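You operate a simulated robot arm through the tools that you are given. There is no shell and no other tool.

Carry out the task below with a simulated robot arm. There is one attempt and no reset: what you move stays moved.

TASK
Unhook the check box and zero the yellow lead.
Fine: wait for the green lamp first; plug on the ledge; leave the guard open and the yellow clip on the zero post.

Only the result counts: the job must be done as asked and must still hold three seconds after the hand-in. Knocking over, shifting, dropping, spilling or breaking anything else fails it.

THE ROBOT
A 6-joint arm with a two-finger parallel gripper, fixed in place. Base frame: the origin is at the foot of the arm, x ahead of it, y to its left, z up. Units: m, degrees, N and s.
With the tool pointing down near the work surface it reaches from about 0.18 to 0.62 m from the base axis. Its first joint turns from -115.0 to 115.0 degrees. Payload 3.43 kg.
The TCP is the grasp point between the finger pads, 0.034 m short of the fingertips. In the tool frame z runs along the fingers and y along their closing line. Largest opening 0.128 m; finger width 0.024, thickness 0.012; the body of the gripper, 0.048 by 0.13 m, starts 0.096 m behind the TCP.
Orientation is that of the tool frame in the base frame, as a unit quaternion [w, x, y, z]. With the fingers straight down and closing along the base's y, the tool's x points along the base's -x, its y along +y and its z along -z.

THE INTERFACE
- The arm moves only by the tool step_arm. Its argument "commands" is a list of rows, each a list of 7 numbers: the shift along the base's x, y, z in m, then the turn, a rotation vector about the base's x, y, z in degrees, then the finger opening in m, from 0 to 0.128. In form: [[x, y, z, ax, ay, az, fingers], ...]. A call has 1 to 20 rows; each row is the pose to reach, as a shift and turn from the pose commanded when the call began. Each row takes 0.2 s and may step no farther than 0.05 m and 8.6 degrees from the row before; otherwise, or with a gripper value out of range, the whole call is refused. Where a pose cannot be reached the arm comes as near as it can. A force on the tool above 40 N (or 10 N above the force at the start of the call, whichever is more), or a blocked arm, ends the call early, and 0.2 s more pass. The fingers move at their own pace (about 0.153 m/s each) and stop on an object; they squeeze with about 24 N. The grip force told is the motor's: it shows also when the fingers shut on nothing. Time passes only in rows, and 0.2 s behind the last, so rows that repeat a pose let the fingers close. It gives the time, the measured TCP pose, the force on the tool (base axes), the opening and the grip force at its end, in the units of the frame above (readings bear some noise), with the torque about the TCP (base axes, N m) and any sound that the robot's microphone picked up.
- Cameras (640 x 400 px; columns grow to the right, rows downward): "scene" is fixed at [0.4, 0.6493, 1.542]; the picture's right is [-0.99, 0.10, 0.00], its down [0.05, 0.48, -0.88] and it looks along [-0.09, -0.87, -0.48] (base axes); focal length 313 px, centre (320, 200). "wrist" rides on the gripper at [0.076, -0.011, -0.16] in the tool frame; the picture's right is [0.15, 0.99, 0.00], its down [-0.88, 0.13, -0.46] and it looks along [-0.45, 0.07, 0.89] (tool axes); focal length 234 px, centre (320, 200). There is no depth. A picture from a camera that has moved, and an enlarged one, comes with that camera's place and axes in the base frame and with its lens.
- get_image(camera): a new picture of that camera. It takes no simulated time.
- move_column(by): slides the trunk up (or, below 0, down) by that many m; the arm rides with it, the base frame stays. It gives what a move gives, with no picture.
- enlarge(camera, box): a new picture of the part [left, top, right, bottom] of that camera's present view, enlarged. It takes no simulated time.
- sign_off(): hands the job in; it is judged then, once.

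Nothing tells you positions but the pictures and the camera data. Unless the task says otherwise, let go and move clear before handing in.

The tools are called after "Call:" by a JSON object that holds its "name" and its "arguments". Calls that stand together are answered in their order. step_arm: Moves the arm, as the interface text tells. Its arguments: {"type":"object","properties":{"commands":{"type":"array"}},"required":["commands"]} The other tools are called the same way: move_column (by) slides the trunk up or down; get_image (camera) takes a picture; enlarge (camera, box) takes an enlarged picture of a part of a camera's view; sign_off () hands the job in.

At the start:

```text
clock: 0.0
tcp_pos: [0.1497, -0.3718, 1.2298]
tcp_rot: [0.0, -0.001, 1.0, -0.001]
ft_force: [-0.4, 0.2, -0.5]
wrist_torque: [-0.03, -0.02, -0.01]
finger_gap: 0.1282
gripper_force: 0.0
trunk travel left (down, up): [-0.9, 0.09]
```

scene: 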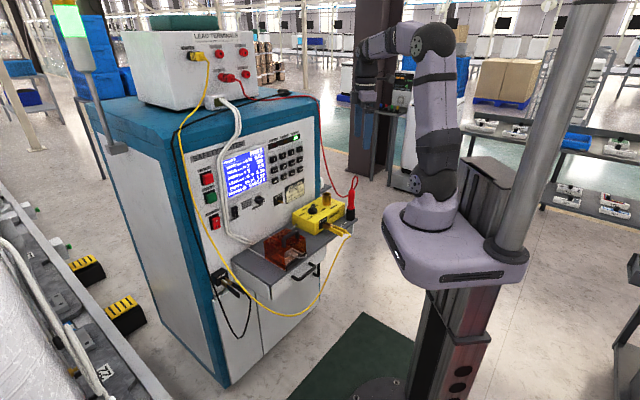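
wrist: 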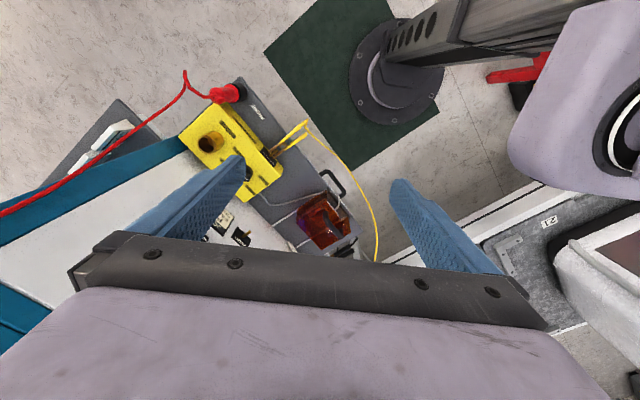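

I see a test cabinet with a ledge that holds a yellow check box, a brown guarded part and leads; a lamp at the top left looks green. I'll look closer before moving anything.

Call:
{"name": "enlarge", "arguments": {"camera": "scene", "box": [200, 160, 380, 320]}}

Call:
{"name": "enlarge", "arguments": {"camera": "scene", "box": [40, 0, 320, 120]}}

Call:
{"name": "enlarge", "arguments": {"camera": "wrist", "box": [160, 60, 400, 280]}}

Call:
{"name": "enlarge", "arguments": {"camera": "scene", "box": [180, 110, 340, 250]}}

```text
2.50 times, centred on (290, 240) of scene
camera zoom: at [0.4, 0.6493, 1.542], right [-0.99, 0.1, 0.0], down [0.05, 0.48, -0.88], along [-0.09, -0.87, -0.48], focal length 782 px, centre (395, 100)
```

zoom: 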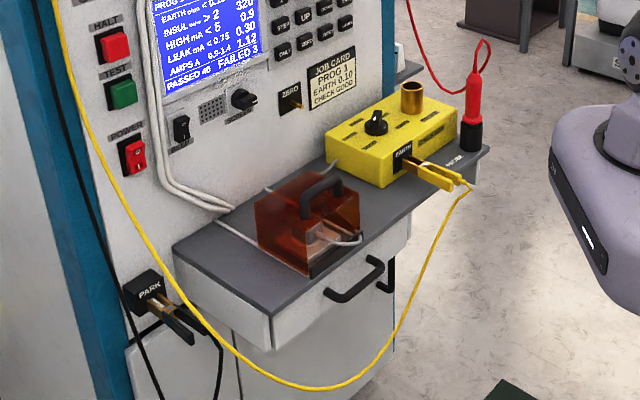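

```text
2.29 times, centred on (180, 60) of scene
camera zoom: at [0.4, 0.6493, 1.542], right [-0.99, 0.1, 0.0], down [0.05, 0.48, -0.88], along [-0.09, -0.87, -0.48], focal length 715 px, centre (640, 520)
```

zoom: 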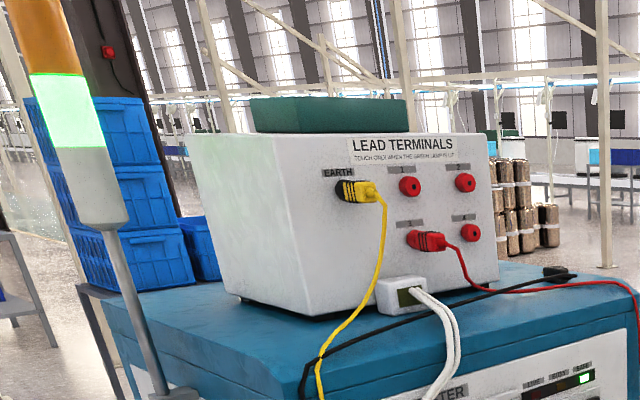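

```text
1.82 times, centred on (280, 170) of wrist
camera zoom: at [0.0727, -0.3826, 1.3901], right [-0.15, 0.99, 0.0], down [0.88, 0.13, 0.46], along [0.45, 0.07, -0.89], focal length 426 px, centre (393, 254)
```

zoom: 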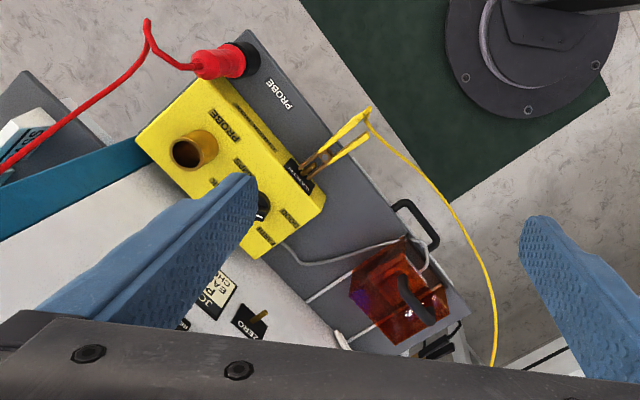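

```text
2.86 times, centred on (260, 180) of scene
camera zoom: at [0.4, 0.6493, 1.542], right [-0.99, 0.1, 0.0], down [0.05, 0.48, -0.88], along [-0.09, -0.87, -0.48], focal length 894 px, centre (491, 257)
```

zoom: 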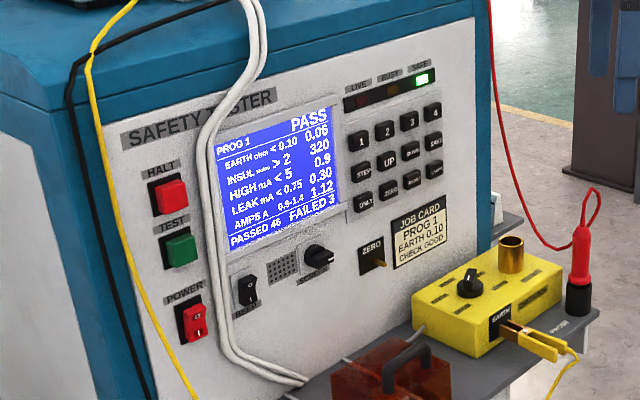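

The lamp looks green and SAFE is lit, with the check box's cord going under the guard and the yellow clip on its EARTH post. I'll zoom in tightly on the guard, plug, clip, ZERO post and lamp to work out how each is built.

Call:
{"name": "enlarge", "arguments": {"camera": "scene", "box": [258, 222, 322, 272]}}

Call:
{"name": "enlarge", "arguments": {"camera": "scene", "box": [290, 180, 360, 250]}}

Call:
{"name": "enlarge", "arguments": {"camera": "scene", "box": [260, 120, 320, 220]}}

Call:
{"name": "enlarge", "arguments": {"camera": "wrist", "box": [280, 170, 370, 270]}}

Call:
{"name": "enlarge", "arguments": {"camera": "scene", "box": [205, 260, 265, 320]}}

Call:
{"name": "enlarge", "arguments": {"camera": "scene", "box": [40, 0, 140, 80]}}

```text
8.00 times, centred on (290, 247) of scene
camera zoom: at [0.4, 0.6493, 1.542], right [-0.99, 0.1, 0.0], down [0.05, 0.48, -0.88], along [-0.09, -0.87, -0.48], focal length 2503 px, centre (560, -176)
```

zoom: 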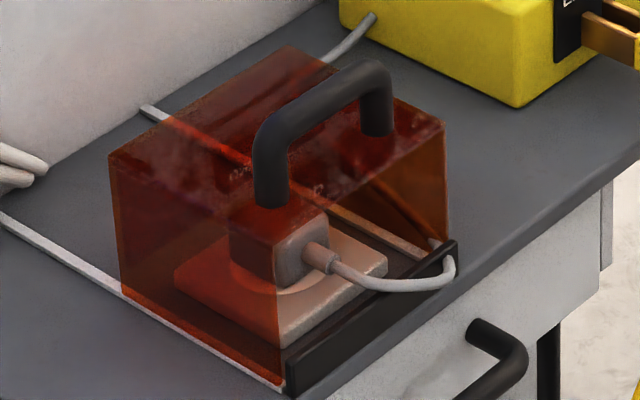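

```text
5.71 times, centred on (325, 215) of scene
camera zoom: at [0.4, 0.6493, 1.542], right [-0.99, 0.1, 0.0], down [0.05, 0.48, -0.88], along [-0.09, -0.87, -0.48], focal length 1788 px, centre (291, 114)
```

zoom: 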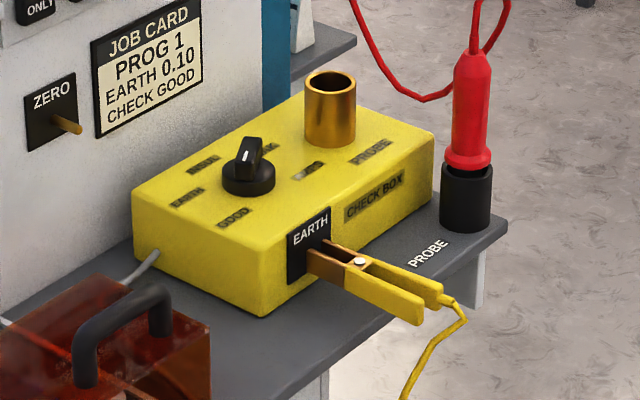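

```text
4.00 times, centred on (290, 170) of scene
camera zoom: at [0.4, 0.6493, 1.542], right [-0.99, 0.1, 0.0], down [0.05, 0.48, -0.88], along [-0.09, -0.87, -0.48], focal length 1252 px, centre (440, 320)
```

zoom: 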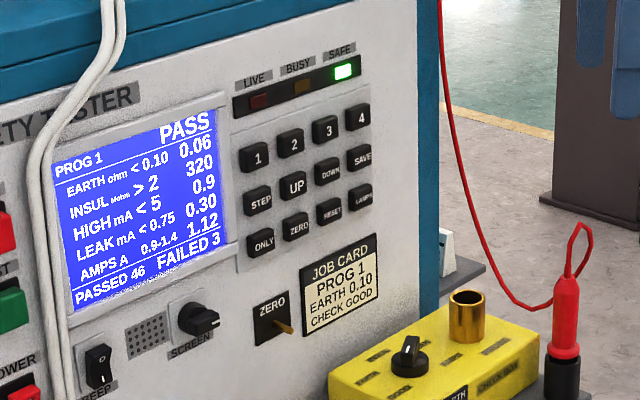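

```text
4.00 times, centred on (325, 220) of wrist
camera zoom: at [0.0727, -0.3826, 1.3901], right [-0.15, 0.99, 0.0], down [0.88, 0.13, 0.46], along [0.45, 0.07, -0.89], focal length 937 px, centre (300, 120)
```

zoom: 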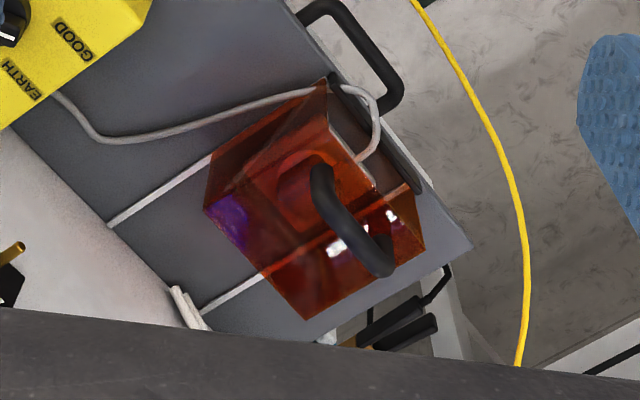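

```text
6.67 times, centred on (235, 290) of scene
camera zoom: at [0.4, 0.6493, 1.542], right [-0.99, 0.1, 0.0], down [0.05, 0.48, -0.88], along [-0.09, -0.87, -0.48], focal length 2086 px, centre (887, -400)
```

zoom: 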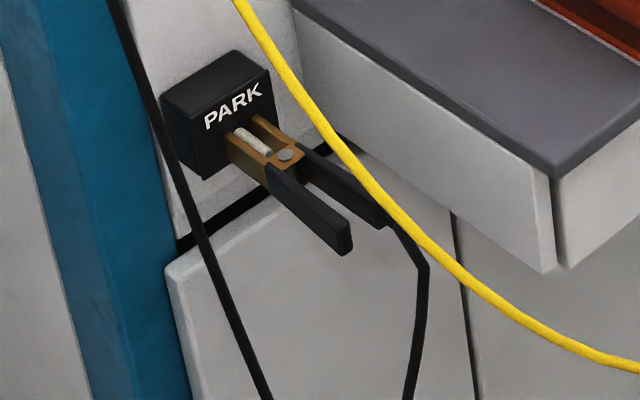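

```text
5.00 times, centred on (90, 40) of scene
camera zoom: at [0.4, 0.6493, 1.542], right [-0.99, 0.1, 0.0], down [0.05, 0.48, -0.88], along [-0.09, -0.87, -0.48], focal length 1565 px, centre (1470, 1000)
```

zoom: 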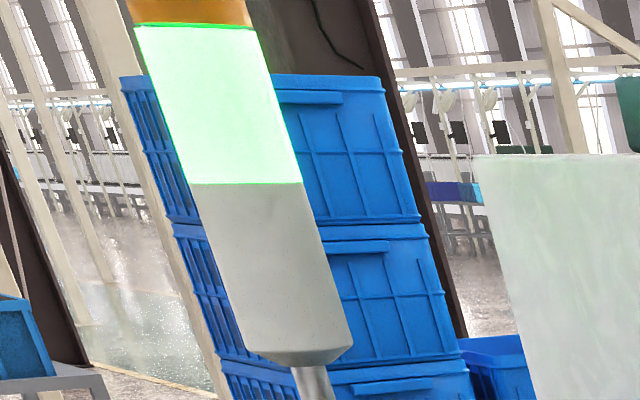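

The guard seems to slide on two rails toward the panel, and the plug sits in a top-facing socket with its cord out the front. I'll zoom on the arm's base to learn its height before lowering the trunk.

Call:
{"name": "enlarge", "arguments": {"camera": "scene", "box": [340, 0, 560, 400]}}

Call:
{"name": "enlarge", "arguments": {"camera": "wrist", "box": [170, 80, 340, 200]}}

```text
1.00 times, centred on (450, 200) of scene (not enlarged: the box is as wide or as high as the picture)
camera zoom: at [0.4, 0.6493, 1.542], right [-0.99, 0.1, 0.0], down [0.05, 0.48, -0.88], along [-0.09, -0.87, -0.48], focal length 313 px, centre (190, 200)
```

zoom: 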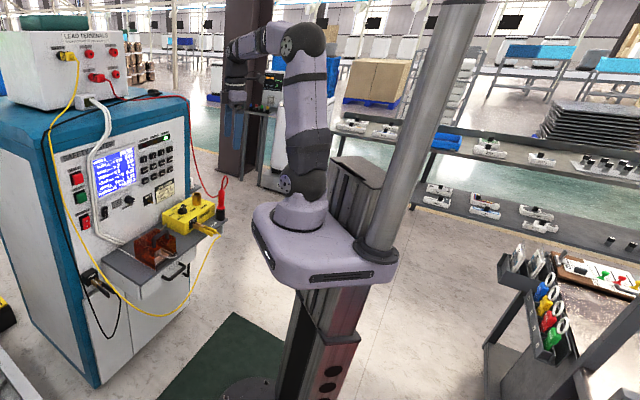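

```text
3.33 times, centred on (255, 140) of wrist
camera zoom: at [0.0727, -0.3826, 1.3901], right [-0.15, 0.99, 0.0], down [0.88, 0.13, 0.46], along [0.45, 0.07, -0.89], focal length 781 px, centre (537, 400)
```

zoom: 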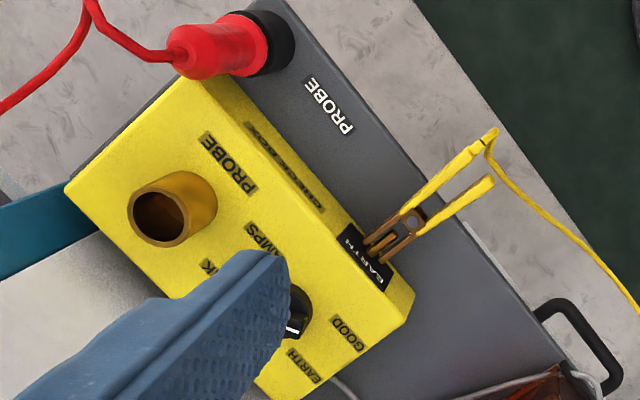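

The arm's foot sits at about z 1.1 while the ledge top is near z 0.75, so I'll lower the trunk 0.2 m in free air. Then I'll look again and recheck the lamp.

Call:
{"name": "move_column", "arguments": {"by": -0.2}}

Call:
{"name": "get_image", "arguments": {"camera": "scene"}}

Call:
{"name": "get_image", "arguments": {"camera": "wrist"}}

```text
clock: 2.2
tcp_pos: [0.1489, -0.3728, 1.0297]
tcp_rot: [0.0, 0.0, 1.0, 0.0]
ft_force: [-0.3, -0.1, 0.2]
wrist_torque: [-0.03, -0.03, -0.02]
finger_gap: 0.1278
gripper_force: 0.1
trunk travel left (down, up): [-0.7, 0.29]
```

```text
taken
```

scene: 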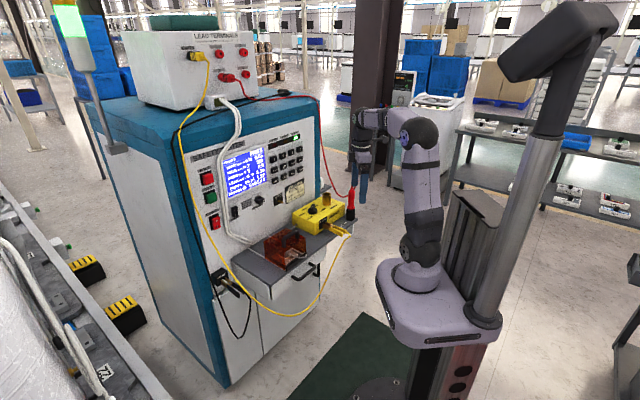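

```text
taken
camera wrist: at [0.0727, -0.3825, 1.1902], right [-0.15, 0.99, 0.0], down [0.88, 0.13, 0.46], along [0.45, 0.07, -0.89], focal length 234 px, centre (320, 200)
```

wrist: 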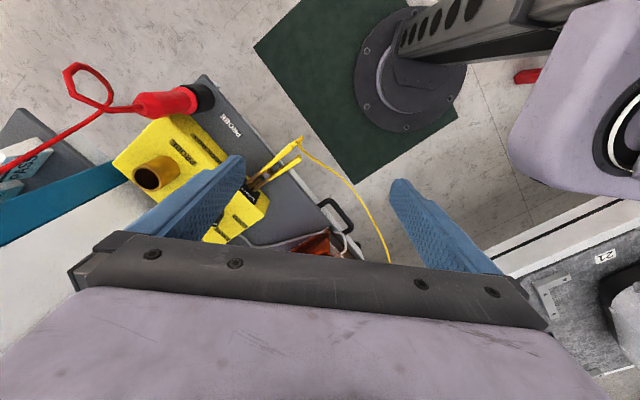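

The lamp and SAFE are still green at 2.2 s. I'll turn the wrist so the camera faces the panel squarely, staying in free air in front of the ledge.

Call:
{"name": "step_arm", "arguments": {"commands": [[0.01, 0.012, 0.003, 0, 0, -7.5, 0.128], [0.02, 0.024, 0.007, 0, 0, -15, 0.128], [0.03, 0.036, 0.01, 0, 0, -22.5, 0.128], [0.04, 0.048, 0.013, 0, 0, -30, 0.128], [0.045, 0.06, 0.017, 0, 0, -37.5, 0.128], [0.05, 0.07, 0.02, 0, 0, -44, 0.128]]}}

Call:
{"name": "get_image", "arguments": {"camera": "wrist"}}

Call:
{"name": "get_image", "arguments": {"camera": "scene"}}

```text
clock: 3.6
tcp_pos: [0.2005, -0.3019, 1.0498]
tcp_rot: [0.0, 0.375, 0.927, 0.0]
ft_force: [0.6, 0.0, -0.4]
wrist_torque: [-0.02, -0.01, 0.03]
finger_gap: 0.1283
gripper_force: 0.1
trunk travel left (down, up): [-0.7, 0.29]
```

```text
taken
camera wrist: at [0.1364, -0.2562, 1.2103], right [0.58, 0.81, 0.0], down [0.72, -0.52, 0.46], along [0.37, -0.27, -0.89], focal length 234 px, centre (320, 200)
```

wrist: 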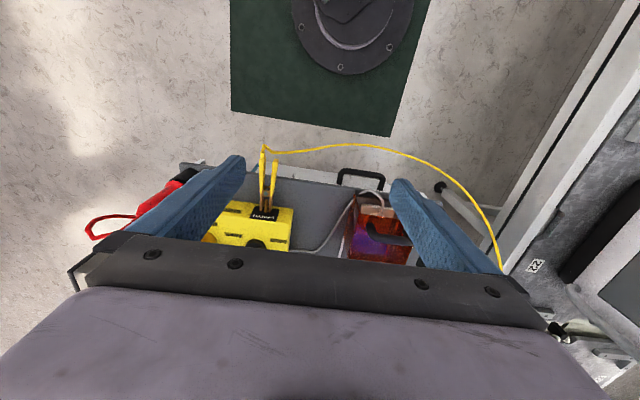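

```text
taken
```

scene: 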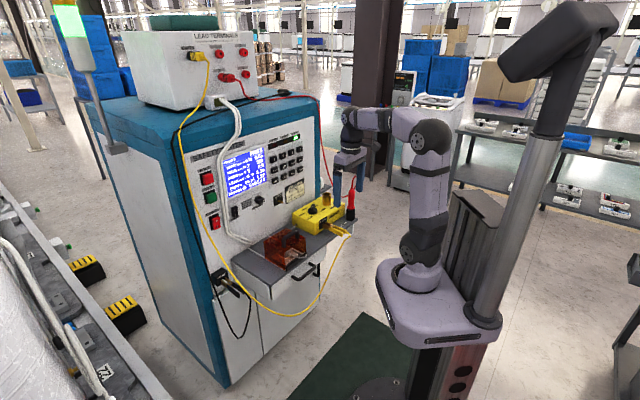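

With the tool this way round the camera sits on the robot side and the gripper blocks its view of the panel. I'll turn the wrist 180° about vertical in free air, so tilting forward puts the camera above and looking at the panel.

Call:
{"name": "step_arm", "arguments": {"commands": [[0, 0, 0, 0, 0, 8.2, 0.128], [0, 0, 0, 0, 0, 16.4, 0.128], [0, 0, 0, 0, 0, 24.6, 0.128], [0, 0, 0, 0, 0, 32.8, 0.128], [0, 0, 0, 0, 0, 41, 0.128], [0, 0, 0, 0, 0, 49.2, 0.128], [0, 0, 0, 0, 0, 57.4, 0.128], [0, 0, 0, 0, 0, 65.6, 0.128], [0, 0, 0, 0, 0, 73.8, 0.128], [0, 0, 0, 0, 0, 82, 0.128], [0, 0, 0, 0, 0, 90, 0.128]]}}

Call:
{"name": "get_image", "arguments": {"camera": "wrist"}}

```text
clock: 6.0
tcp_pos: [0.2005, -0.3018, 1.0498]
tcp_rot: [0.0, -0.393, 0.92, 0.0]
ft_force: [-0.1, 0.3, 0.4]
wrist_torque: [-0.01, 0.0, -0.02]
finger_gap: 0.1282
gripper_force: 0.1
trunk travel left (down, up): [-0.7, 0.29]
```

```text
taken
camera wrist: at [0.1546, -0.3637, 1.2104], right [-0.81, 0.58, 0.0], down [0.52, 0.73, 0.46], along [0.26, 0.37, -0.89], focal length 234 px, centre (320, 200)
```

wrist: 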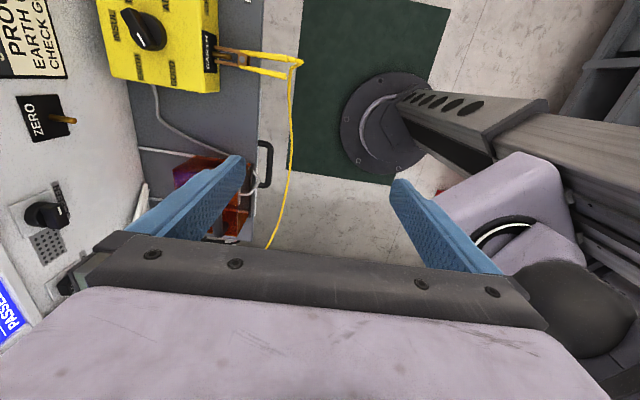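

The arm follows well and this view shows the ZERO post and clip from above. I'll keep turning the other 90°.

Call:
{"name": "step_arm", "arguments": {"commands": [[0, 0, 0, 0, 0, 8.2, 0.128], [0, 0, 0, 0, 0, 16.4, 0.128], [0, 0, 0, 0, 0, 24.6, 0.128], [0, 0, 0, 0, 0, 32.8, 0.128], [0, 0, 0, 0, 0, 41, 0.128], [0, 0, 0, 0, 0, 49.2, 0.128], [0, 0, 0, 0, 0, 57.4, 0.128], [0, 0, 0, 0, 0, 65.6, 0.128], [0, 0, 0, 0, 0, 73.8, 0.128], [0, 0, 0, 0, 0, 82, 0.128], [0, 0, 0, 0, 0, 90, 0.128]]}}

Call:
{"name": "get_image", "arguments": {"camera": "wrist"}}

Call:
{"name": "get_image", "arguments": {"camera": "scene"}}

```text
clock: 8.4
tcp_pos: [0.2946, -0.2033, 1.0345]
tcp_rot: [0.02, 0.92, -0.391, -0.005]
ft_force: [-0.3, -0.4, 0.5]
wrist_torque: [0.03, -0.01, 0.0]
finger_gap: 0.128
gripper_force: 0.1
out of reach, approached as far as the arm can: row 8, 9, 10, 11
trunk travel left (down, up): [-0.7, 0.29]
```

```text
taken
camera wrist: at [0.3587, -0.2457, 1.194], right [-0.61, -0.79, 0.04], down [-0.69, 0.56, 0.45], along [-0.38, 0.25, -0.89], focal length 234 px, centre (320, 200)
```

wrist: 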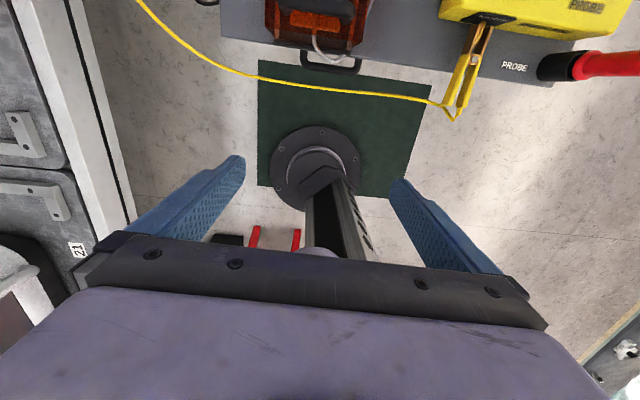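

```text
taken
```

scene: 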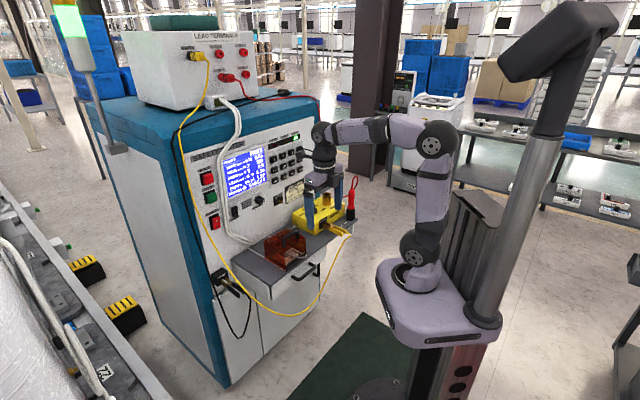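

The wrist joint hit its limit there, so I'll turn back to the middle of its range, with the camera on the robot side, and work from that. All of this is in free air.

Call:
{"name": "step_arm", "arguments": {"commands": [[0, 0, 0, 0, 0, -8.2, 0.128], [0, 0, 0, 0, 0, -16.4, 0.128], [0, 0, 0, 0, 0, -24.6, 0.128], [0, 0, 0, 0, 0, -32.8, 0.128], [0, 0, 0, 0, 0, -41, 0.128], [0, 0, 0, 0, 0, -49.2, 0.128], [0, 0, 0, 0, 0, -57.4, 0.128], [0, 0, 0, 0, 0, -65.6, 0.128], [0, 0, 0, 0, 0, -73.8, 0.128], [0, 0, 0, 0, 0, -82, 0.128], [0, 0, 0, 0, 0, -90, 0.128]]}}

Call:
{"name": "enlarge", "arguments": {"camera": "wrist", "box": [0, 0, 310, 200]}}

Call:
{"name": "get_image", "arguments": {"camera": "wrist"}}

```text
clock: 10.8
tcp_pos: [0.2924, -0.2063, 1.033]
tcp_rot: [-0.01, -0.372, 0.928, 0.017]
ft_force: [0.4, -0.2, -0.7]
wrist_torque: [-0.04, 0.01, 0.01]
finger_gap: 0.1283
gripper_force: 0.0
trunk travel left (down, up): [-0.7, 0.29]
```

```text
2.00 times, centred on (155, 100) of wrist
camera zoom: at [0.2486, -0.2709, 1.1933], right [-0.79, 0.61, 0.04], down [0.56, 0.69, 0.46], along [0.25, 0.38, -0.89], focal length 468 px, centre (650, 400)
```

zoom: 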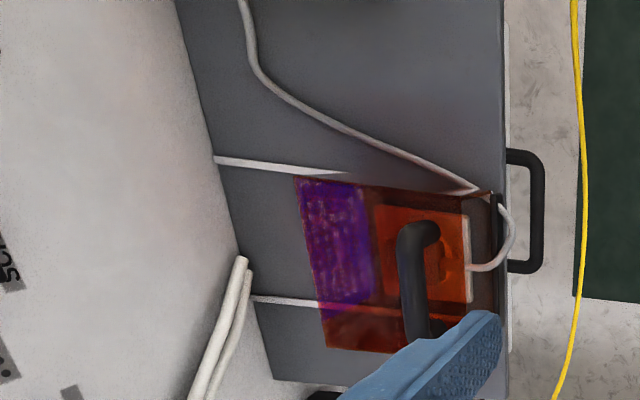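

```text
taken
camera wrist: at [0.2486, -0.2709, 1.1933], right [-0.79, 0.61, 0.04], down [0.56, 0.69, 0.46], along [0.25, 0.38, -0.89], focal length 234 px, centre (320, 200)
```

wrist: 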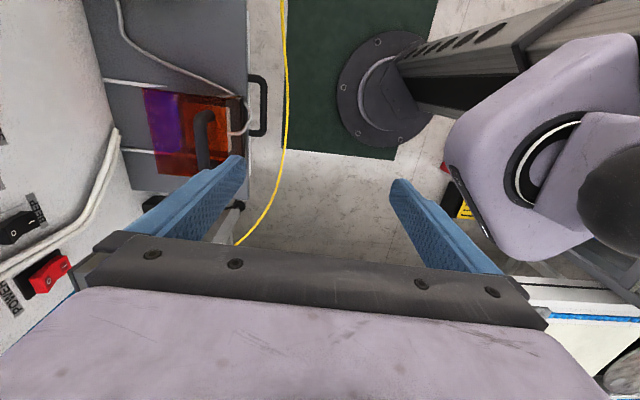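

The ledge runs at 45° with its front edge about 0.468 m from the base axis and the panel about 0.70 m away. The guard rides rails that run back to the panel, with its handle around (0.41, -0.30, 0.87). I'll level the tool, yaw it square to the panel and take a closer look.

Call:
{"name": "step_arm", "arguments": {"commands": [[0, 0, 0.005, -1.38, -1.79, 0, 0.1], [0, 0, 0.017, -1.38, -1.79, 0, 0.06]]}}

Call:
{"name": "step_arm", "arguments": {"commands": [[0, 0, 0, 0, 0, -8.2, 0.0], [0, 0, 0, 0, 0, -16.4, 0.0], [0, 0, 0, 0, 0, -24.6, 0.0], [0, 0, 0, 0, 0, -32.8, 0.0], [0, 0, 0, 0, 0, -41, 0.0], [0, 0, 0, 0, 0, -49.2, 0.0], [0, 0, 0, 0, 0, -57.4, 0.0], [0, 0, 0, 0, 0, -65.6, 0.0], [0, 0, 0, 0, 0, -73.8, 0.0], [0, 0, 0, 0, 0, -82, 0.0], [0, 0, 0, 0, 0, -88.7, 0.0]]}}

Call:
{"name": "get_image", "arguments": {"camera": "wrist"}}

Call:
{"name": "get_image", "arguments": {"camera": "scene"}}

```text
clock: 11.4
tcp_pos: [0.2922, -0.2074, 1.0498]
tcp_rot: [0.0, -0.374, 0.928, 0.001]
ft_force: [0.0, -0.1, 0.0]
wrist_torque: [-0.01, -0.03, 0.02]
finger_gap: 0.06
gripper_force: 0.0
trunk travel left (down, up): [-0.7, 0.29]
```

```text
clock: 13.8
tcp_pos: [0.2919, -0.2065, 1.0506]
tcp_rot: [0.0, 0.383, 0.924, 0.0]
ft_force: [-0.4, 0.8, -0.1]
wrist_torque: [-0.02, 0.02, -0.01]
finger_gap: 0.0
gripper_force: 23.3
trunk travel left (down, up): [-0.7, 0.29]
```

```text
taken
camera wrist: at [0.2298, -0.1613, 1.2104], right [0.6, 0.8, 0.0], down [0.71, -0.53, 0.46], along [0.37, -0.27, -0.89], focal length 234 px, centre (320, 200)
```

wrist: 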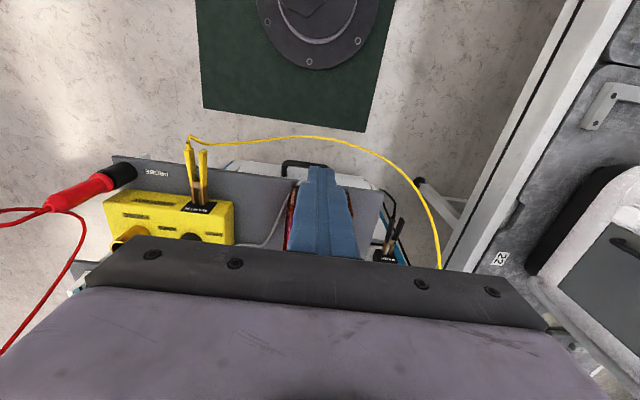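

```text
taken
```

scene: 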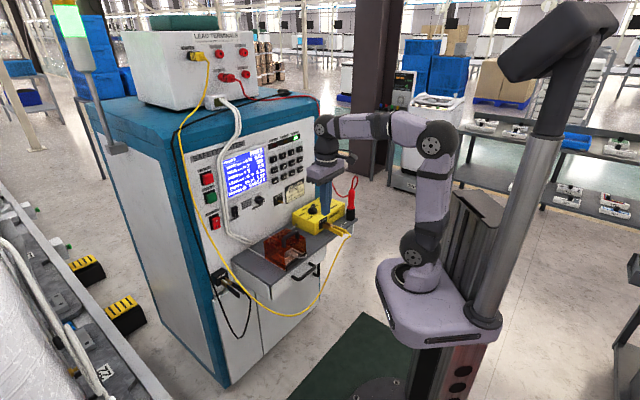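

The tool is now vertical and square to the panel, with the lamp still green. I'll zoom this wrist view on the clip and on the guard before moving in.

Call:
{"name": "enlarge", "arguments": {"camera": "wrist", "box": [100, 120, 300, 245]}}

Call:
{"name": "enlarge", "arguments": {"camera": "wrist", "box": [150, 125, 250, 245]}}

```text
3.20 times, centred on (200, 182) of wrist
camera zoom: at [0.2298, -0.1613, 1.2104], right [0.6, 0.8, 0.0], down [0.71, -0.53, 0.46], along [0.37, -0.27, -0.89], focal length 749 px, centre (704, 256)
```

zoom: 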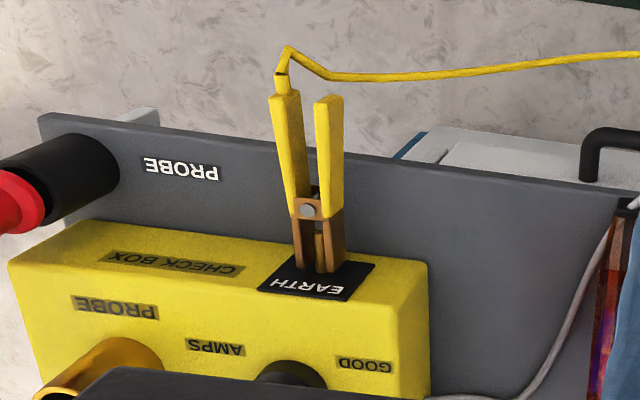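

```text
3.33 times, centred on (200, 185) of wrist
camera zoom: at [0.2298, -0.1613, 1.2104], right [0.6, 0.8, 0.0], down [0.71, -0.53, 0.46], along [0.37, -0.27, -0.89], focal length 781 px, centre (720, 250)
```

zoom: 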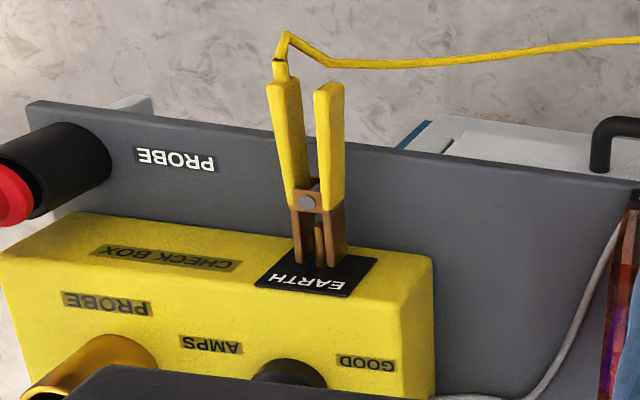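

The clip's handles form a horizontal V near (0.20, -0.41, 0.80), its jaws gripping the EARTH post from both sides; squeezing along the ledge direction will open it. First comes the guard: I'll move closed fingers to just in front of and above its handle.

Call:
{"name": "step_arm", "arguments": {"commands": [[0.028, -0.02, 0, 0, 0, 0, 0], [0.056, -0.04, 0, 0, 0, 0, 0], [0.0843, -0.0608, 0, 0, 0, 0, 0], [0.0843, -0.0608, -0.04, 0, 0, 0, 0], [0.0843, -0.0608, -0.08, 0, 0, 0, 0]]}}

Call:
{"name": "get_image", "arguments": {"camera": "wrist"}}

Call:
{"name": "enlarge", "arguments": {"camera": "scene", "box": [240, 200, 340, 280]}}

```text
clock: 15.0
tcp_pos: [0.3774, -0.2681, 0.969]
tcp_rot: [0.001, 0.382, 0.924, 0.0]
ft_force: [0.5, 0.9, -0.2]
wrist_torque: [0.05, 0.04, -0.04]
finger_gap: 0.0
gripper_force: 23.9
trunk travel left (down, up): [-0.7, 0.29]
```

```text
taken
camera wrist: at [0.3148, -0.2222, 1.129], right [0.59, 0.8, 0.0], down [0.72, -0.53, 0.46], along [0.37, -0.27, -0.89], focal length 234 px, centre (320, 200)
```

wrist: 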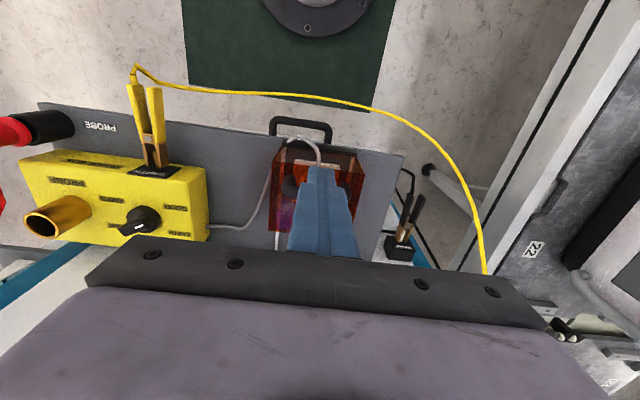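

```text
5.00 times, centred on (290, 240) of scene
camera zoom: at [0.4, 0.6493, 1.542], right [-0.99, 0.1, 0.0], down [0.05, 0.48, -0.88], along [-0.09, -0.87, -0.48], focal length 1565 px, centre (470, 0)
```

zoom: 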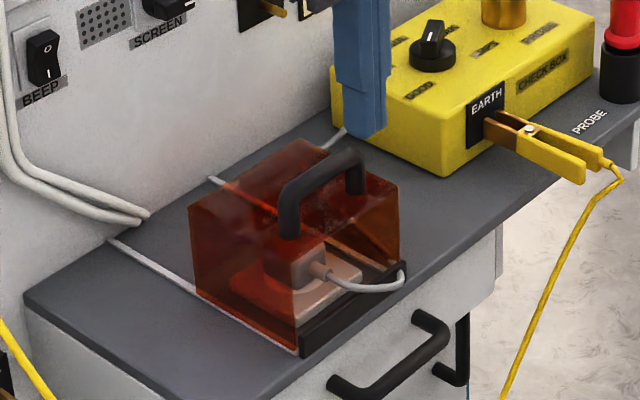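

The fingertips are about 5 cm in front of the handle bar and above it. I'll descend in front of it, with tips just above the guard's top face, and check.

Call:
{"name": "step_arm", "arguments": {"commands": [[0, 0, -0.02, 0, 0, 0, 0], [0, 0, -0.04, 0, 0, 0, 0], [0, 0, -0.06, 0, 0, 0, 0], [0, 0, -0.079, 0, 0, 0, 0]]}}

Call:
{"name": "enlarge", "arguments": {"camera": "scene", "box": [240, 200, 340, 280]}}

Call:
{"name": "enlarge", "arguments": {"camera": "wrist", "box": [200, 90, 440, 240]}}

Call:
{"name": "enlarge", "arguments": {"camera": "scene", "box": [40, 0, 320, 180]}}

```text
clock: 16.0
tcp_pos: [0.376, -0.2694, 0.89]
tcp_rot: [0.0, 0.381, 0.924, 0.0]
ft_force: [-0.7, -0.3, -0.4]
wrist_torque: [-0.03, -0.02, -0.01]
finger_gap: 0.0002
gripper_force: 24.4
trunk travel left (down, up): [-0.7, 0.29]
```

```text
5.00 times, centred on (290, 240) of scene
camera zoom: at [0.4, 0.6493, 1.542], right [-0.99, 0.1, 0.0], down [0.05, 0.48, -0.88], along [-0.09, -0.87, -0.48], focal length 1565 px, centre (470, 0)
```

zoom: 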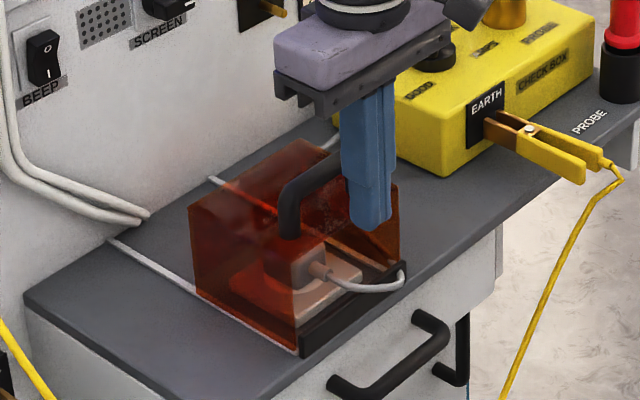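

```text
2.67 times, centred on (320, 165) of wrist
camera zoom: at [0.3135, -0.2227, 1.0499], right [0.59, 0.8, 0.0], down [0.72, -0.53, 0.46], along [0.37, -0.27, -0.89], focal length 624 px, centre (320, 293)
```

zoom: 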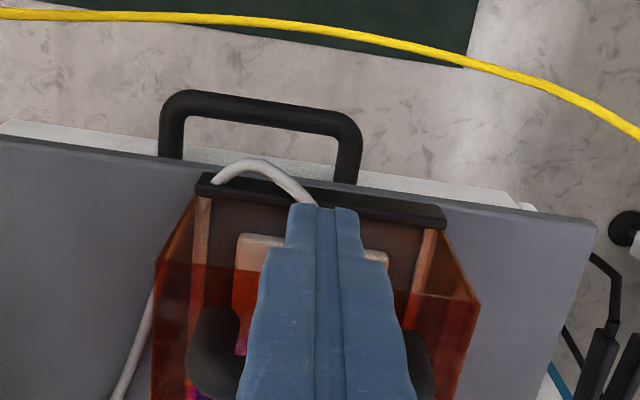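

```text
2.22 times, centred on (180, 90) of scene
camera zoom: at [0.4, 0.6493, 1.542], right [-0.99, 0.1, 0.0], down [0.05, 0.48, -0.88], along [-0.09, -0.87, -0.48], focal length 695 px, centre (631, 444)
```

zoom: 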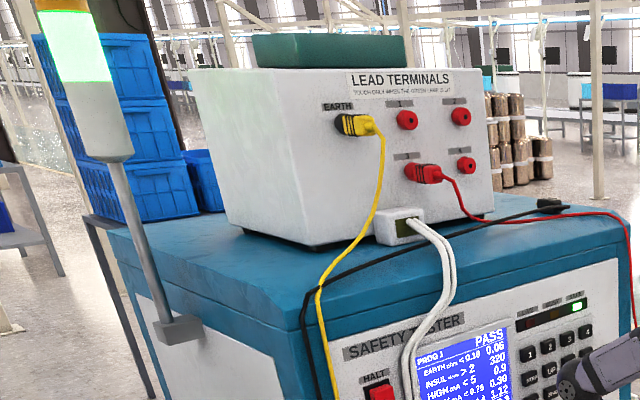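

Fingers are centred in front of the handle bar and the lamp is green. I'll push the guard slowly toward the panel and check partway.

Call:
{"name": "step_arm", "arguments": {"commands": [[0.00707, -0.00707, 0, 0, 0, 0, 0], [0.01414, -0.01414, 0, 0, 0, 0, 0], [0.02121, -0.02121, 0, 0, 0, 0, 0], [0.02828, -0.02828, 0, 0, 0, 0, 0], [0.03536, -0.03536, 0, 0, 0, 0, 0], [0.04243, -0.04243, 0, 0, 0, 0, 0]]}}

Call:
{"name": "enlarge", "arguments": {"camera": "scene", "box": [240, 200, 340, 280]}}

```text
clock: 17.4
tcp_pos: [0.419, -0.3098, 0.8913]
tcp_rot: [0.001, 0.382, 0.924, 0.001]
ft_force: [0.8, 0.2, 0.4]
wrist_torque: [0.02, 0.0, 0.01]
finger_gap: 0.0
gripper_force: 23.5
trunk travel left (down, up): [-0.7, 0.29]
```

```text
5.00 times, centred on (290, 240) of scene
camera zoom: at [0.4, 0.6493, 1.542], right [-0.99, 0.1, 0.0], down [0.05, 0.48, -0.88], along [-0.09, -0.87, -0.48], focal length 1565 px, centre (470, 0)
```

zoom: 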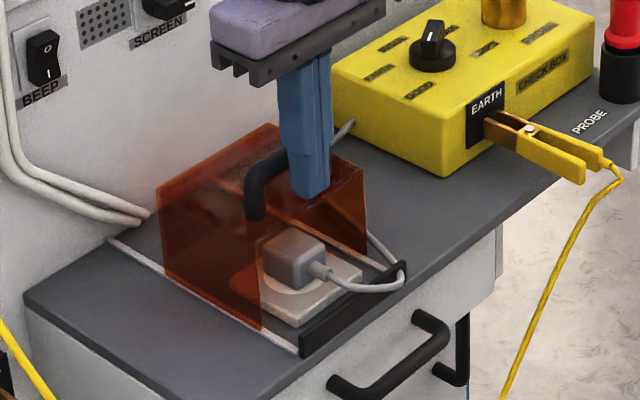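

The guard slides as expected, exposing the plug. I'll continue pushing.

Call:
{"name": "step_arm", "arguments": {"commands": [[0.00707, -0.00707, 0, 0, 0, 0, 0], [0.01414, -0.01414, 0, 0, 0, 0, 0], [0.02121, -0.02121, 0, 0, 0, 0, 0], [0.02828, -0.02828, 0, 0, 0, 0, 0], [0.03536, -0.03536, 0, 0, 0, 0, 0]]}}

Call:
{"name": "enlarge", "arguments": {"camera": "scene", "box": [240, 200, 340, 280]}}

```text
clock: 18.6
tcp_pos: [0.4543, -0.3462, 0.8909]
tcp_rot: [0.0, 0.382, 0.924, 0.001]
ft_force: [0.1, 0.0, -0.2]
wrist_torque: [0.0, 0.0, 0.0]
finger_gap: 0.0
gripper_force: 23.6
trunk travel left (down, up): [-0.7, 0.29]
```

```text
5.00 times, centred on (290, 240) of scene
camera zoom: at [0.4, 0.6493, 1.542], right [-0.99, 0.1, 0.0], down [0.05, 0.48, -0.88], along [-0.09, -0.87, -0.48], focal length 1565 px, centre (470, 0)
```

zoom: 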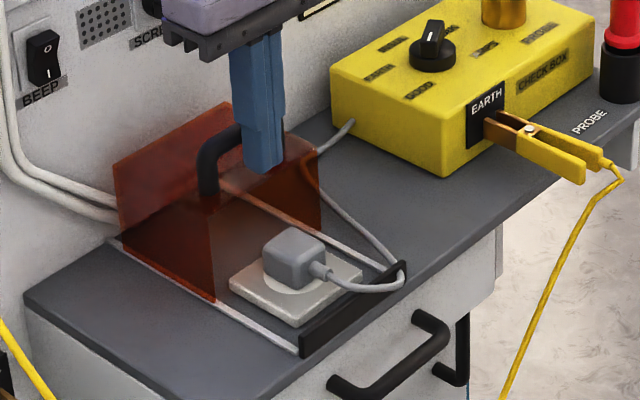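

The plug is almost clear. I'll ease the guard on toward its end stop in smaller steps.

Call:
{"name": "step_arm", "arguments": {"commands": [[0.00354, -0.00354, 0, 0, 0, 0, 0], [0.00707, -0.00707, 0, 0, 0, 0, 0], [0.01061, -0.01061, 0, 0, 0, 0, 0], [0.01414, -0.01414, 0, 0, 0, 0, 0], [0.01768, -0.01768, 0, 0, 0, 0, 0], [0.02121, -0.02121, 0, 0, 0, 0, 0], [0.02475, -0.02475, 0, 0, 0, 0, 0]]}}

Call:
{"name": "enlarge", "arguments": {"camera": "scene", "box": [220, 190, 340, 280]}}

```text
clock: 20.2
tcp_pos: [0.4729, -0.3629, 0.891]
tcp_rot: [-0.01, 0.382, 0.924, 0.004]
ft_force: [-26.4, 29.7, -0.8]
wrist_torque: [0.42, 0.09, 0.02]
finger_gap: 0.0
gripper_force: 24.1
trunk travel left (down, up): [-0.7, 0.29]
```

```text
4.44 times, centred on (280, 235) of scene
camera zoom: at [0.4, 0.6493, 1.542], right [-0.99, 0.1, 0.0], down [0.05, 0.48, -0.88], along [-0.09, -0.87, -0.48], focal length 1391 px, centre (498, 44)
```

zoom: 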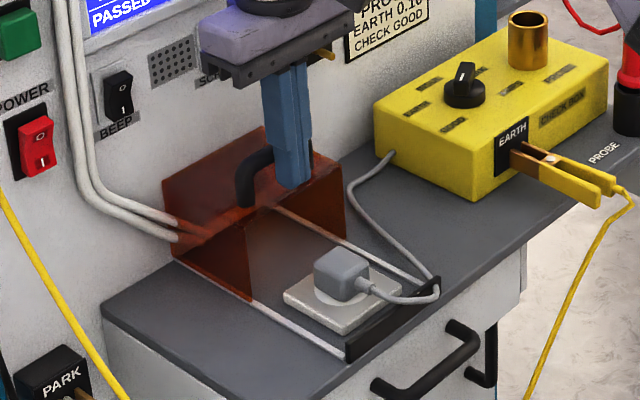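

The guard hit its end stop (about 40 N), so it is fully open and the plug is completely exposed. I'll back off, rise, and hover above the plug with the fingers opening.

Call:
{"name": "step_arm", "arguments": {"commands": [[-0.00707, 0.00707, 0, 0, 0, 0, 0], [-0.01414, 0.01414, 0, 0, 0, 0, 0], [-0.02121, 0.02121, 0, 0, 0, 0, 0], [-0.02828, 0.02828, 0.01, 0, 0, 0, 0], [-0.03536, 0.03536, 0.04, 0, 0, 0, 0], [-0.03536, 0.03536, 0.08, 0, 0, 0, 0.03], [-0.03536, 0.03536, 0.09, 0, 0, 0, 0.075]]}}

Call:
{"name": "get_image", "arguments": {"camera": "wrist"}}

Call:
{"name": "enlarge", "arguments": {"camera": "scene", "box": [240, 200, 340, 280]}}

Call:
{"name": "get_image", "arguments": {"camera": "scene"}}

```text
clock: 21.8
tcp_pos: [0.4432, -0.335, 0.9807]
tcp_rot: [0.001, 0.382, 0.924, 0.0]
ft_force: [0.1, -0.1, 0.4]
wrist_torque: [0.0, 0.02, 0.0]
finger_gap: 0.0748
gripper_force: 0.0
trunk travel left (down, up): [-0.7, 0.29]
```

```text
taken
camera wrist: at [0.3799, -0.2899, 1.1405], right [0.59, 0.8, 0.0], down [0.72, -0.53, 0.46], along [0.37, -0.27, -0.89], focal length 234 px, centre (320, 200)
```

wrist: 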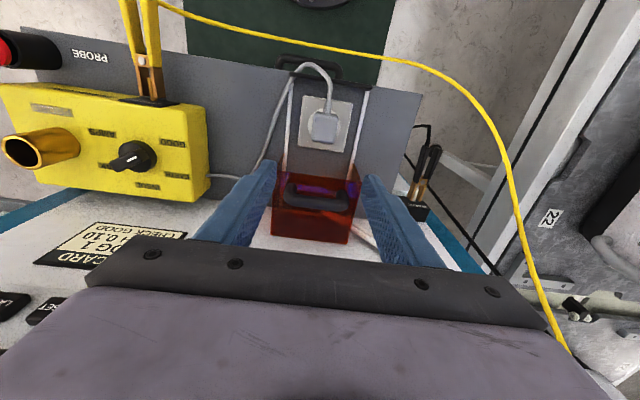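

```text
5.00 times, centred on (290, 240) of scene
camera zoom: at [0.4, 0.6493, 1.542], right [-0.99, 0.1, 0.0], down [0.05, 0.48, -0.88], along [-0.09, -0.87, -0.48], focal length 1565 px, centre (470, 0)
```

zoom: 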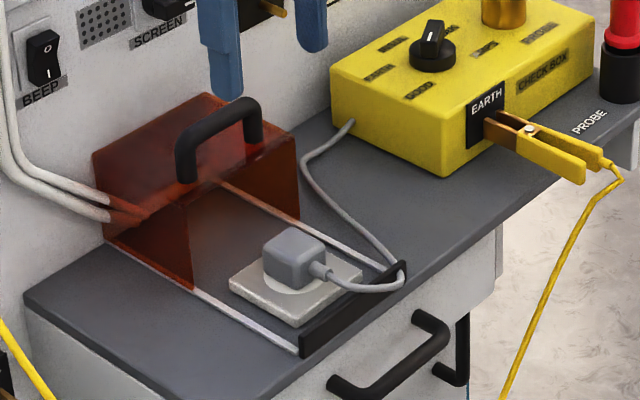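

```text
taken
```

scene: 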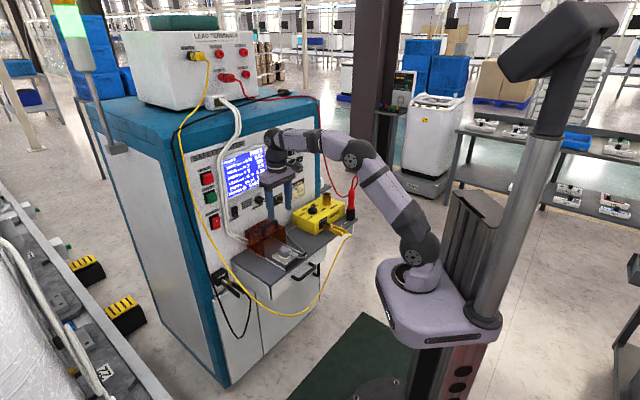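

Lamp still green, and the guard stays open. I'll zoom the wrist view on the plug to fix its position and size.

Call:
{"name": "enlarge", "arguments": {"camera": "wrist", "box": [260, 50, 400, 180]}}

Call:
{"name": "enlarge", "arguments": {"camera": "scene", "box": [275, 235, 325, 270]}}

```text
3.08 times, centred on (330, 115) of wrist
camera zoom: at [0.3799, -0.2899, 1.1405], right [0.59, 0.8, 0.0], down [0.72, -0.53, 0.46], along [0.37, -0.27, -0.89], focal length 720 px, centre (289, 462)
```

zoom: 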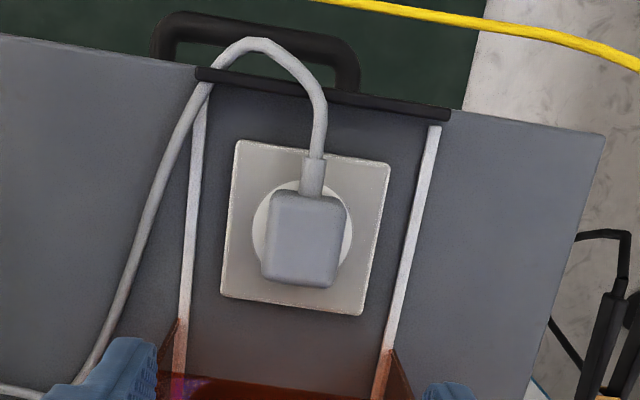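

```text
11.43 times, centred on (300, 252) of scene
camera zoom: at [0.4, 0.6493, 1.542], right [-0.99, 0.1, 0.0], down [0.05, 0.48, -0.88], along [-0.09, -0.87, -0.48], focal length 3576 px, centre (549, -400)
```

zoom: 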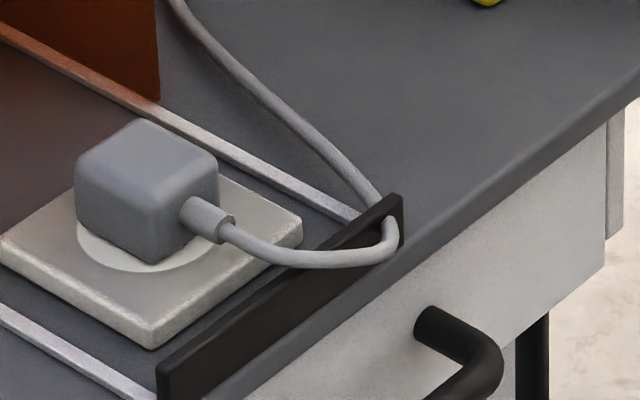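

Plug centre is at about (0.433, -0.319), top near z 0.807, roughly 3–4 cm across. I'll align over it and descend partway with fingers 7 cm open.

Call:
{"name": "step_arm", "arguments": {"commands": [[-0.005, 0.008, 0, 0, 0, 0, 0.072], [-0.01, 0.0158, -0.01, 0, 0, 0, 0.072], [-0.01, 0.0158, -0.05, 0, 0, 0, 0.072], [-0.01, 0.0158, -0.09, 0, 0, 0, 0.072], [-0.01, 0.0158, -0.12, 0, 0, 0, 0.072]]}}

Call:
{"name": "enlarge", "arguments": {"camera": "wrist", "box": [200, 100, 440, 250]}}

Call:
{"name": "enlarge", "arguments": {"camera": "scene", "box": [255, 210, 335, 270]}}

```text
clock: 23.0
tcp_pos: [0.4334, -0.3184, 0.8593]
tcp_rot: [0.0, 0.382, 0.924, 0.0]
ft_force: [-0.7, -0.5, 0.1]
wrist_torque: [0.04, 0.01, 0.02]
finger_gap: 0.0717
gripper_force: 0.1
trunk travel left (down, up): [-0.7, 0.29]
```

```text
2.67 times, centred on (320, 175) of wrist
camera zoom: at [0.3703, -0.2737, 1.0192], right [0.59, 0.8, 0.0], down [0.72, -0.53, 0.46], along [0.37, -0.27, -0.89], focal length 624 px, centre (320, 267)
```

zoom: 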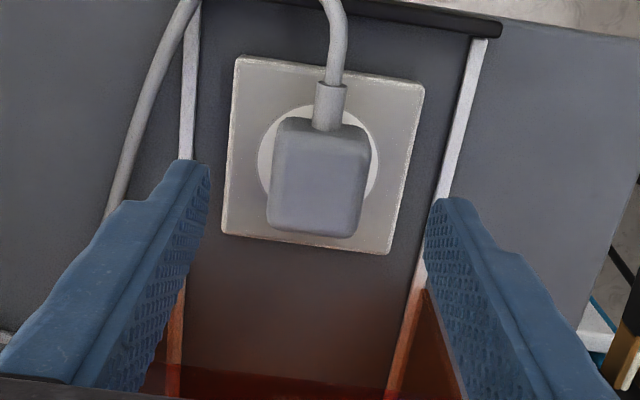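

```text
6.67 times, centred on (295, 240) of scene
camera zoom: at [0.4, 0.6493, 1.542], right [-0.99, 0.1, 0.0], down [0.05, 0.48, -0.88], along [-0.09, -0.87, -0.48], focal length 2086 px, centre (487, -67)
```

zoom: 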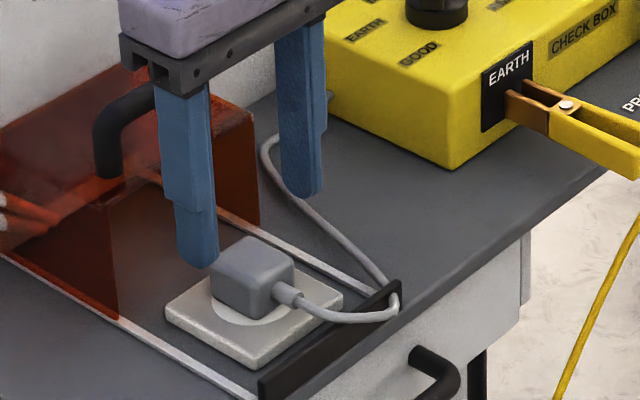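

Fingers straddle the plug evenly. I'll descend so the fingertips sit just above the socket plate, then close on it.

Call:
{"name": "step_arm", "arguments": {"commands": [[0, 0, -0.015, 0, 0, 0, 0.072], [0, 0, -0.03, 0, 0, 0, 0.072], [0, 0, -0.04, 0, 0, 0, 0.072], [0, 0, -0.047, 0, 0, 0, 0.072], [0, 0, -0.047, 0, 0, 0, 0.05], [0, 0, -0.047, 0, 0, 0, 0.03], [0, 0, -0.047, 0, 0, 0, 0.02], [0, 0, -0.047, 0, 0, 0, 0.02]]}}

Call:
{"name": "enlarge", "arguments": {"camera": "wrist", "box": [200, 100, 440, 250]}}

Call:
{"name": "enlarge", "arguments": {"camera": "scene", "box": [255, 210, 335, 270]}}

```text
clock: 24.8
tcp_pos: [0.4328, -0.3184, 0.8126]
tcp_rot: [0.0, 0.381, 0.924, 0.0]
ft_force: [-0.1, -1.6, -0.1]
wrist_torque: [-0.02, -0.02, 0.0]
finger_gap: 0.0352
gripper_force: 24.3
trunk travel left (down, up): [-0.7, 0.29]
heard: snap
```

```text
2.67 times, centred on (320, 175) of wrist
camera zoom: at [0.3704, -0.2729, 0.9735], right [0.59, 0.8, 0.0], down [0.72, -0.53, 0.46], along [0.37, -0.27, -0.89], focal length 624 px, centre (320, 267)
```

zoom: 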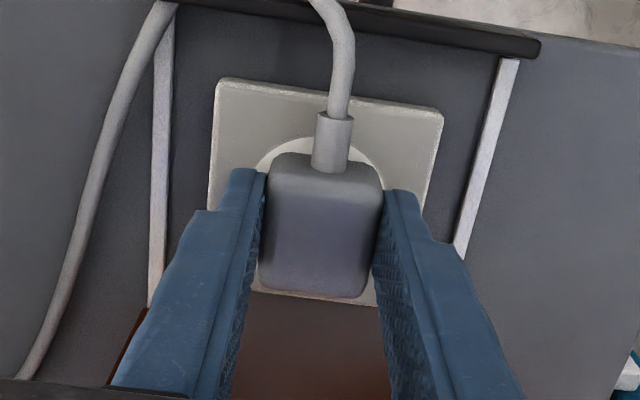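

```text
6.67 times, centred on (295, 240) of scene
camera zoom: at [0.4, 0.6493, 1.542], right [-0.99, 0.1, 0.0], down [0.05, 0.48, -0.88], along [-0.09, -0.87, -0.48], focal length 2086 px, centre (487, -67)
```

zoom: 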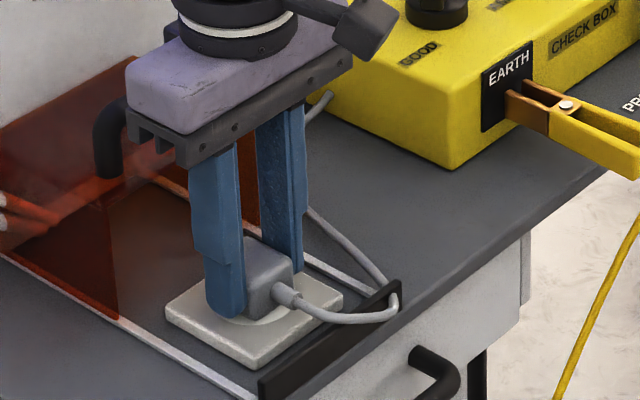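

I heard a snap as the fingers closed on the plug. I'll check the lamp, panel and guard before pulling.

Call:
{"name": "get_image", "arguments": {"camera": "scene"}}

Call:
{"name": "enlarge", "arguments": {"camera": "scene", "box": [180, 110, 360, 290]}}

Call:
{"name": "enlarge", "arguments": {"camera": "scene", "box": [40, 0, 320, 160]}}

```text
taken
```

scene: 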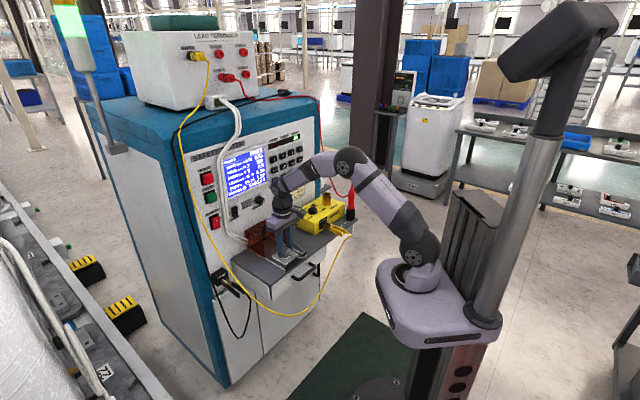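

```text
2.22 times, centred on (270, 200) of scene
camera zoom: at [0.4, 0.6493, 1.542], right [-0.99, 0.1, 0.0], down [0.05, 0.48, -0.88], along [-0.09, -0.87, -0.48], focal length 695 px, centre (431, 200)
```

zoom: 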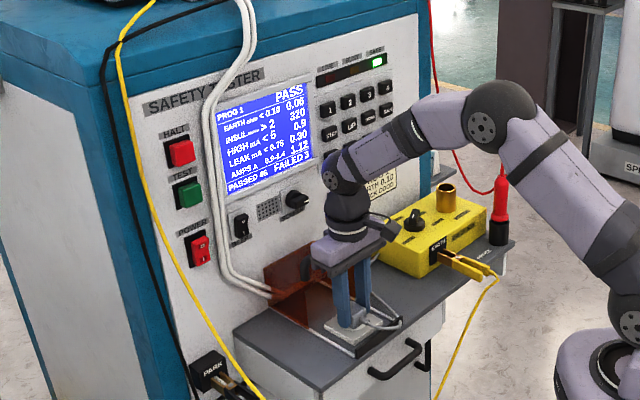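

```text
2.29 times, centred on (180, 80) of scene
camera zoom: at [0.4, 0.6493, 1.542], right [-0.99, 0.1, 0.0], down [0.05, 0.48, -0.88], along [-0.09, -0.87, -0.48], focal length 715 px, centre (640, 474)
```

zoom: 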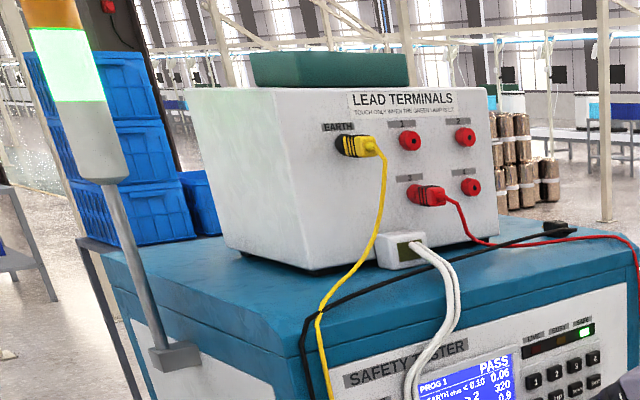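

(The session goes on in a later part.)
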